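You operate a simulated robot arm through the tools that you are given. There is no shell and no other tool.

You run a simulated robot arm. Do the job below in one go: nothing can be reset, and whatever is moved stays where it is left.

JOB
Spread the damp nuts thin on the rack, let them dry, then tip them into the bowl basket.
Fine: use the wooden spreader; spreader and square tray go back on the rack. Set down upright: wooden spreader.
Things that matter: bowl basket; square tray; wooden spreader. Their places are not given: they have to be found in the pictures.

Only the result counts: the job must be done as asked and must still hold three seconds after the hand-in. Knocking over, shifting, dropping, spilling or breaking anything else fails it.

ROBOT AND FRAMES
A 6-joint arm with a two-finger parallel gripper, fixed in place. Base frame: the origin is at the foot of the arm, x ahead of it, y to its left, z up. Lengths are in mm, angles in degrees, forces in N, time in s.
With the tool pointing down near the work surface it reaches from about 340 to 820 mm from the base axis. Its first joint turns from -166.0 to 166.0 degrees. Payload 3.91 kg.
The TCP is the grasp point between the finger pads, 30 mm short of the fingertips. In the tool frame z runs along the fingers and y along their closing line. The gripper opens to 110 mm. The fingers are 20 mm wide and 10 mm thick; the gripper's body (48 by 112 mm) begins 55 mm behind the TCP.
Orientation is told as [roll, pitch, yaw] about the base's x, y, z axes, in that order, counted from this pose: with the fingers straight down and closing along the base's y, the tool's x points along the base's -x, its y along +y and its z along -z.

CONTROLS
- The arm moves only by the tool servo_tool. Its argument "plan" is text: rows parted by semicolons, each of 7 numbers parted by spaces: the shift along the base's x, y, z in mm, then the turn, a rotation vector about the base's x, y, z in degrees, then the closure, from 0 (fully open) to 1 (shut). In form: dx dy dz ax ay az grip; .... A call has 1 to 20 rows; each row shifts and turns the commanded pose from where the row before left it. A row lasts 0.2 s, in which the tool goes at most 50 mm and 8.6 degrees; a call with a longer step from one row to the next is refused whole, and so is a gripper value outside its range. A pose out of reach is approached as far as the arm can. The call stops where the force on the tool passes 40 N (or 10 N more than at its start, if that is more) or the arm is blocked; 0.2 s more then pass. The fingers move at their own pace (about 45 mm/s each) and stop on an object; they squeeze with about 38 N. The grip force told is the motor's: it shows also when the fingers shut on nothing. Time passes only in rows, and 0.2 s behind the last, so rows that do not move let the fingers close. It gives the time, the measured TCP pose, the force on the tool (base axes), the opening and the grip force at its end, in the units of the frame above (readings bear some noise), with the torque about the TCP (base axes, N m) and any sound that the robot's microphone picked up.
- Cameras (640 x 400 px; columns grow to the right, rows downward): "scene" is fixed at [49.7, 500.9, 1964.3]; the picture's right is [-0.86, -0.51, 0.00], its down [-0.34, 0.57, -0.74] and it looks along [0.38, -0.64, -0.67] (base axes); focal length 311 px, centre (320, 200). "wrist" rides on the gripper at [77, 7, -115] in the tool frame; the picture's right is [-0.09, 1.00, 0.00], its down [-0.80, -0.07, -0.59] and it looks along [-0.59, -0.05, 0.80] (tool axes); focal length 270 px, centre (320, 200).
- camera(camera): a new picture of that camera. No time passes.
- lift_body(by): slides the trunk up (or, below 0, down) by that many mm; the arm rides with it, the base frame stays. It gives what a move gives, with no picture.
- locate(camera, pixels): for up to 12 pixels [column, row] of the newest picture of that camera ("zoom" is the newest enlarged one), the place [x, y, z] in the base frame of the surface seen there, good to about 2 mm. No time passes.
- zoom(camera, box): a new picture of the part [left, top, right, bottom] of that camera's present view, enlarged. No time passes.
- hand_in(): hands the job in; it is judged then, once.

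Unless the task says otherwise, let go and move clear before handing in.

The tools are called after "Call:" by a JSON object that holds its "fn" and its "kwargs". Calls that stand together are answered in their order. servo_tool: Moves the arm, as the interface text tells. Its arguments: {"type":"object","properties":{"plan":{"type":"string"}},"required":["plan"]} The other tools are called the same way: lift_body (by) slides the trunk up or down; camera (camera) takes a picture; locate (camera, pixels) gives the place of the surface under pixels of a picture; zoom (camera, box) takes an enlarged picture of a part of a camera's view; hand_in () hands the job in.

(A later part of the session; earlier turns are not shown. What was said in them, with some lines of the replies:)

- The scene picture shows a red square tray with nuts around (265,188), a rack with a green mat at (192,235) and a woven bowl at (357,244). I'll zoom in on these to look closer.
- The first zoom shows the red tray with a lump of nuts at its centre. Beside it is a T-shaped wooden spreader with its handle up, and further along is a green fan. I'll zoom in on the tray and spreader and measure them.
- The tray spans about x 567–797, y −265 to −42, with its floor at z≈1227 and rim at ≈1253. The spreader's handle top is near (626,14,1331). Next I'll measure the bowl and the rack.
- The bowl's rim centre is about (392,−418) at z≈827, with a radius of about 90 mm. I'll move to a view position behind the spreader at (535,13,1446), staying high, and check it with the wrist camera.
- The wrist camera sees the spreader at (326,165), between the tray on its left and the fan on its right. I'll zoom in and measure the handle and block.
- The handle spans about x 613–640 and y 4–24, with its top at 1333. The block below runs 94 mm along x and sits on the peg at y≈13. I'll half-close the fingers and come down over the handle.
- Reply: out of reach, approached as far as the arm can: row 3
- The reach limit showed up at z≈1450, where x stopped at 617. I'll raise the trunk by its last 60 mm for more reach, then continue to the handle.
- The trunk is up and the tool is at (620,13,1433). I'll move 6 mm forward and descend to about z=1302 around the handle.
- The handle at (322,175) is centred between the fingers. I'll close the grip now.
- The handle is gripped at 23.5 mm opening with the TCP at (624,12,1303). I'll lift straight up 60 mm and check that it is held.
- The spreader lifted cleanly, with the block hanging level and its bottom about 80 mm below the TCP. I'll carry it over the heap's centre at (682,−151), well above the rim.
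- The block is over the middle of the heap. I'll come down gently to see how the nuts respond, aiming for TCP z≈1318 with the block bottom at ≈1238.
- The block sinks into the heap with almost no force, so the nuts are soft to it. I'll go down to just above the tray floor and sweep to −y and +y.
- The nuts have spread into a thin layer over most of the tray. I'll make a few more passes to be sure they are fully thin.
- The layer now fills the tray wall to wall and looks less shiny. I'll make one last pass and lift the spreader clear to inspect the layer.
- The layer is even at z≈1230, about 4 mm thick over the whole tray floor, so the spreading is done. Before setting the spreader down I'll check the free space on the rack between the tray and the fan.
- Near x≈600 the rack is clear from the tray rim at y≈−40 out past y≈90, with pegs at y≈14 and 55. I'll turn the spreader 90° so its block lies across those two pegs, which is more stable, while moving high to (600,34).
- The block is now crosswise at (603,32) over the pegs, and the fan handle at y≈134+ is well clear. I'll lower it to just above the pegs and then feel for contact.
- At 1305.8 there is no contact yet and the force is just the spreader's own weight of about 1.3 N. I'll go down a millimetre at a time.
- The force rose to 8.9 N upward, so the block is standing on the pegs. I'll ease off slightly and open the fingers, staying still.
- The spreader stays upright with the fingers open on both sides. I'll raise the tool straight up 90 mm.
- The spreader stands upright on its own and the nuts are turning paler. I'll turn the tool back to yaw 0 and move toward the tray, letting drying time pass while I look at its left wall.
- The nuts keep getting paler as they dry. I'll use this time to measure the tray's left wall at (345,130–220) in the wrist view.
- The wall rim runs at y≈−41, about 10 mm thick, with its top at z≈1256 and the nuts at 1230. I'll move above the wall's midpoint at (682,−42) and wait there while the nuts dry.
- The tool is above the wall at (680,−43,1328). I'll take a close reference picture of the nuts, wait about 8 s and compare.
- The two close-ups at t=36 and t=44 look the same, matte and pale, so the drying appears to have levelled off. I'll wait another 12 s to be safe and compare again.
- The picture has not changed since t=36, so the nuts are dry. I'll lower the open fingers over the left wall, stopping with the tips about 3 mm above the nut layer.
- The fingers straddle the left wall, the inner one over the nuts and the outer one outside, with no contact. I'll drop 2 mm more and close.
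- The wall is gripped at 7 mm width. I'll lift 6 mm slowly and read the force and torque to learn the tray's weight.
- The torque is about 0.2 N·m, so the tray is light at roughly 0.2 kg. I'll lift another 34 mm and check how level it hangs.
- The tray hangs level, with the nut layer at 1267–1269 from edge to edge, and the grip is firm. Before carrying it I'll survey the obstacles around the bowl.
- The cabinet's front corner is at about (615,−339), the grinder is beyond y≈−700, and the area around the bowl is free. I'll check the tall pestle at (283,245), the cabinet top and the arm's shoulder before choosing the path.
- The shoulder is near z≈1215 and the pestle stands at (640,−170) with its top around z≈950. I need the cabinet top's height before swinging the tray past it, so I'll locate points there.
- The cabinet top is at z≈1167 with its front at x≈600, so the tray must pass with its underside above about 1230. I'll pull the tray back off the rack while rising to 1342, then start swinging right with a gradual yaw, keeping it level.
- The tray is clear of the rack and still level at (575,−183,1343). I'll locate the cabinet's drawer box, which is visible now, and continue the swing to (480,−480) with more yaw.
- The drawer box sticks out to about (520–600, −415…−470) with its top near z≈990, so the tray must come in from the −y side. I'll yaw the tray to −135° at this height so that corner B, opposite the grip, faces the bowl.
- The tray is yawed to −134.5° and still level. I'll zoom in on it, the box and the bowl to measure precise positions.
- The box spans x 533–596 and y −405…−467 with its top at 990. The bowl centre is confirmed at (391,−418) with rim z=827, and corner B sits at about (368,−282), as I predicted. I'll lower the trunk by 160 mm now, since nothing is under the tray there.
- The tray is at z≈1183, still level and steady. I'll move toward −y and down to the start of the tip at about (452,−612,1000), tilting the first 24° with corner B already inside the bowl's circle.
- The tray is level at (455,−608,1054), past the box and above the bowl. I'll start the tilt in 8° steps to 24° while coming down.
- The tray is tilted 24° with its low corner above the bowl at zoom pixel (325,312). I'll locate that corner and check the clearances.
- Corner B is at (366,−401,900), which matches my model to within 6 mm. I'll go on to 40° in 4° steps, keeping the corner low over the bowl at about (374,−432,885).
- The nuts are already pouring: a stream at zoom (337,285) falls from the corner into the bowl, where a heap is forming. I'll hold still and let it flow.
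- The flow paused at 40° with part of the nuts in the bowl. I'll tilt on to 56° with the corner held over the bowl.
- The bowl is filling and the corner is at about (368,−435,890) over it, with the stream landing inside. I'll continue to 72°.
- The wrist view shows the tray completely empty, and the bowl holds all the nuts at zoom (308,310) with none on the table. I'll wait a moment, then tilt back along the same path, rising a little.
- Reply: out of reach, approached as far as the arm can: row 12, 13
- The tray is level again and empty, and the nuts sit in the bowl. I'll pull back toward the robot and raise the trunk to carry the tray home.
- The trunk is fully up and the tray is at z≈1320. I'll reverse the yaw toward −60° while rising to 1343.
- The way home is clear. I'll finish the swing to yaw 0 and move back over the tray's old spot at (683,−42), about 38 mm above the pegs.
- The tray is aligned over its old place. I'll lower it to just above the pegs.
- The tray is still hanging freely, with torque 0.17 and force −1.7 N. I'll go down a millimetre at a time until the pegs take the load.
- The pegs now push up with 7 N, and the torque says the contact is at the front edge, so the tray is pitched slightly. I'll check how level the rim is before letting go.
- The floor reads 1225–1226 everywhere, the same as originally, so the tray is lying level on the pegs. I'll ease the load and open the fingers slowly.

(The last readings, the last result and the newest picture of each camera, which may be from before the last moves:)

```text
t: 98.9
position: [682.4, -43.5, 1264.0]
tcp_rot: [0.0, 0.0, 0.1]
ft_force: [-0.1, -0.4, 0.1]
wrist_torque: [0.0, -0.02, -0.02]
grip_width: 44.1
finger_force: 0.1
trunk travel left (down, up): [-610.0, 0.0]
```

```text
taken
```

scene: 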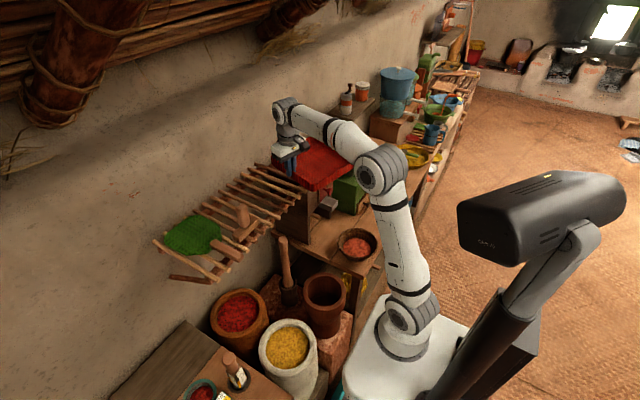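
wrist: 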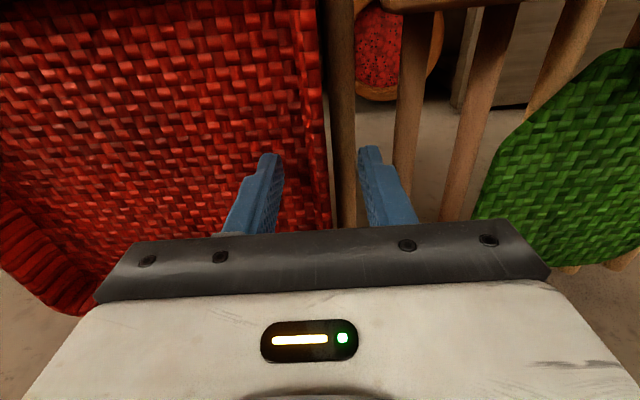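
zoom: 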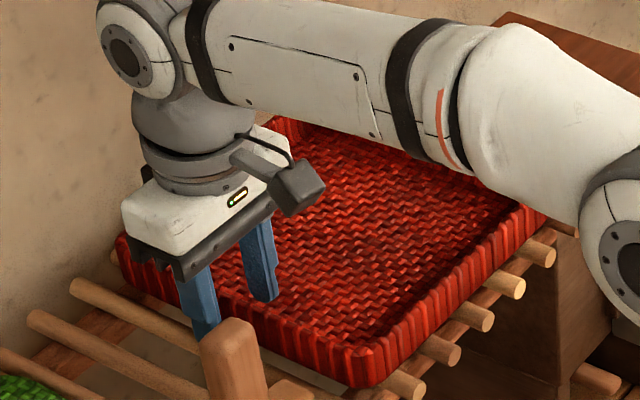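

The tray is released and rests flat on the pegs, with both fingers clear of the wall. I'll rise straight up and back away.

Call:
{"fn": "servo_tool", "kwargs": {"plan": "0 0 10 0 0 0 0.6;0 0 20 0 0 0 0.6;0 0 25 0 0 0 0.6;0 0 25 0 0 0 0.6;0 -10 20 0 0 0 0.6;-20 -20 0 0 0 0 0.6;-25 -25 0 0 0 0 0.6;-25 -25 0 0 0 0 0.6;-25 -25 0 0 0 0 0.6;-25 -25 0 0 0 0 0.6;-25 -25 0 0 0 0 0.6;-25 -25 0 0 0 0 0.6;-25 -25 0 0 0 0 0.6;0 0 0 0 0 0 0.6"}}

Call:
{"fn": "camera", "kwargs": {"camera": "scene"}}

Call:
{"fn": "zoom", "kwargs": {"camera": "scene", "box": [140, 140, 320, 270]}}

Call:
{"fn": "zoom", "kwargs": {"camera": "scene", "box": [300, 190, 400, 280]}}

```text
t: 101.9
position: [488.3, -248.0, 1364.8]
tcp_rot: [0.0, 0.1, -0.1]
ft_force: [0.9, 0.3, -0.5]
wrist_torque: [-0.02, 0.01, 0.01]
grip_width: 44.3
finger_force: 0.1
trunk travel left (down, up): [-610.0, 0.0]
```

```text
taken
```

scene: 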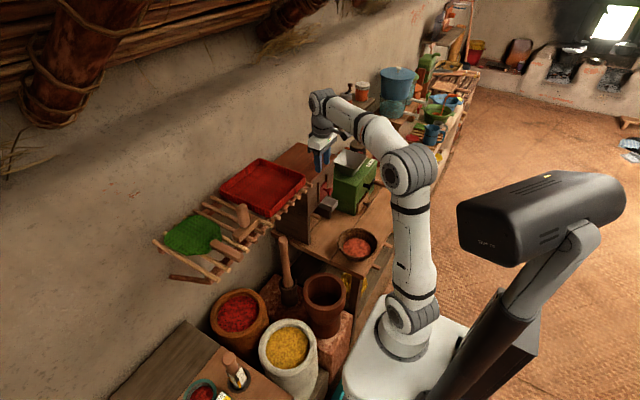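

```text
3.08 times, centred on (230, 205) of scene
```

zoom: 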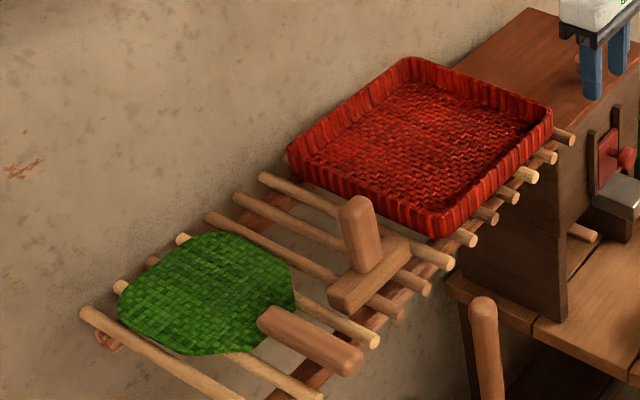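

```text
4.44 times, centred on (350, 235) of scene
```

zoom: 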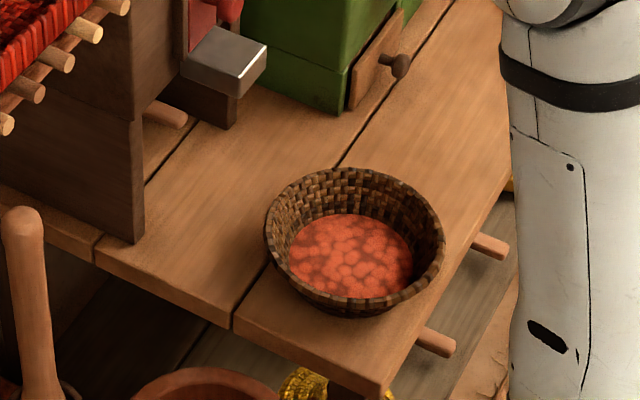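

The pictures show the empty tray flat on the rack and the spreader standing upright beside it. All the nuts are in the bowl basket, and nothing else has been spilled or moved. The arm is clear, so I'll hand in.

Call:
{"fn": "hand_in", "kwargs": {}}

```text
The job is handed in.
```

The job is done and handed in. The nuts were spread thin on the tray, left to dry for about 40 seconds and tipped into the bowl basket.

- **Nuts:** they spread to an even layer about 4 mm deep. I judged them dry because their colour had stopped changing for about 20 seconds. The last pictures show all of them in the bowl and none spilled on the table.
- **Square tray:** it is empty and lies flat on the rack in its original place.
- **Wooden spreader:** it stands upright on the rack next to the tray. I turned it 90° from how it was so that it rests across two pegs, which is steadier than one.
- **Everything else:** nothing else was moved, and the open gripper was clear of the rack and bowl before I handed in.
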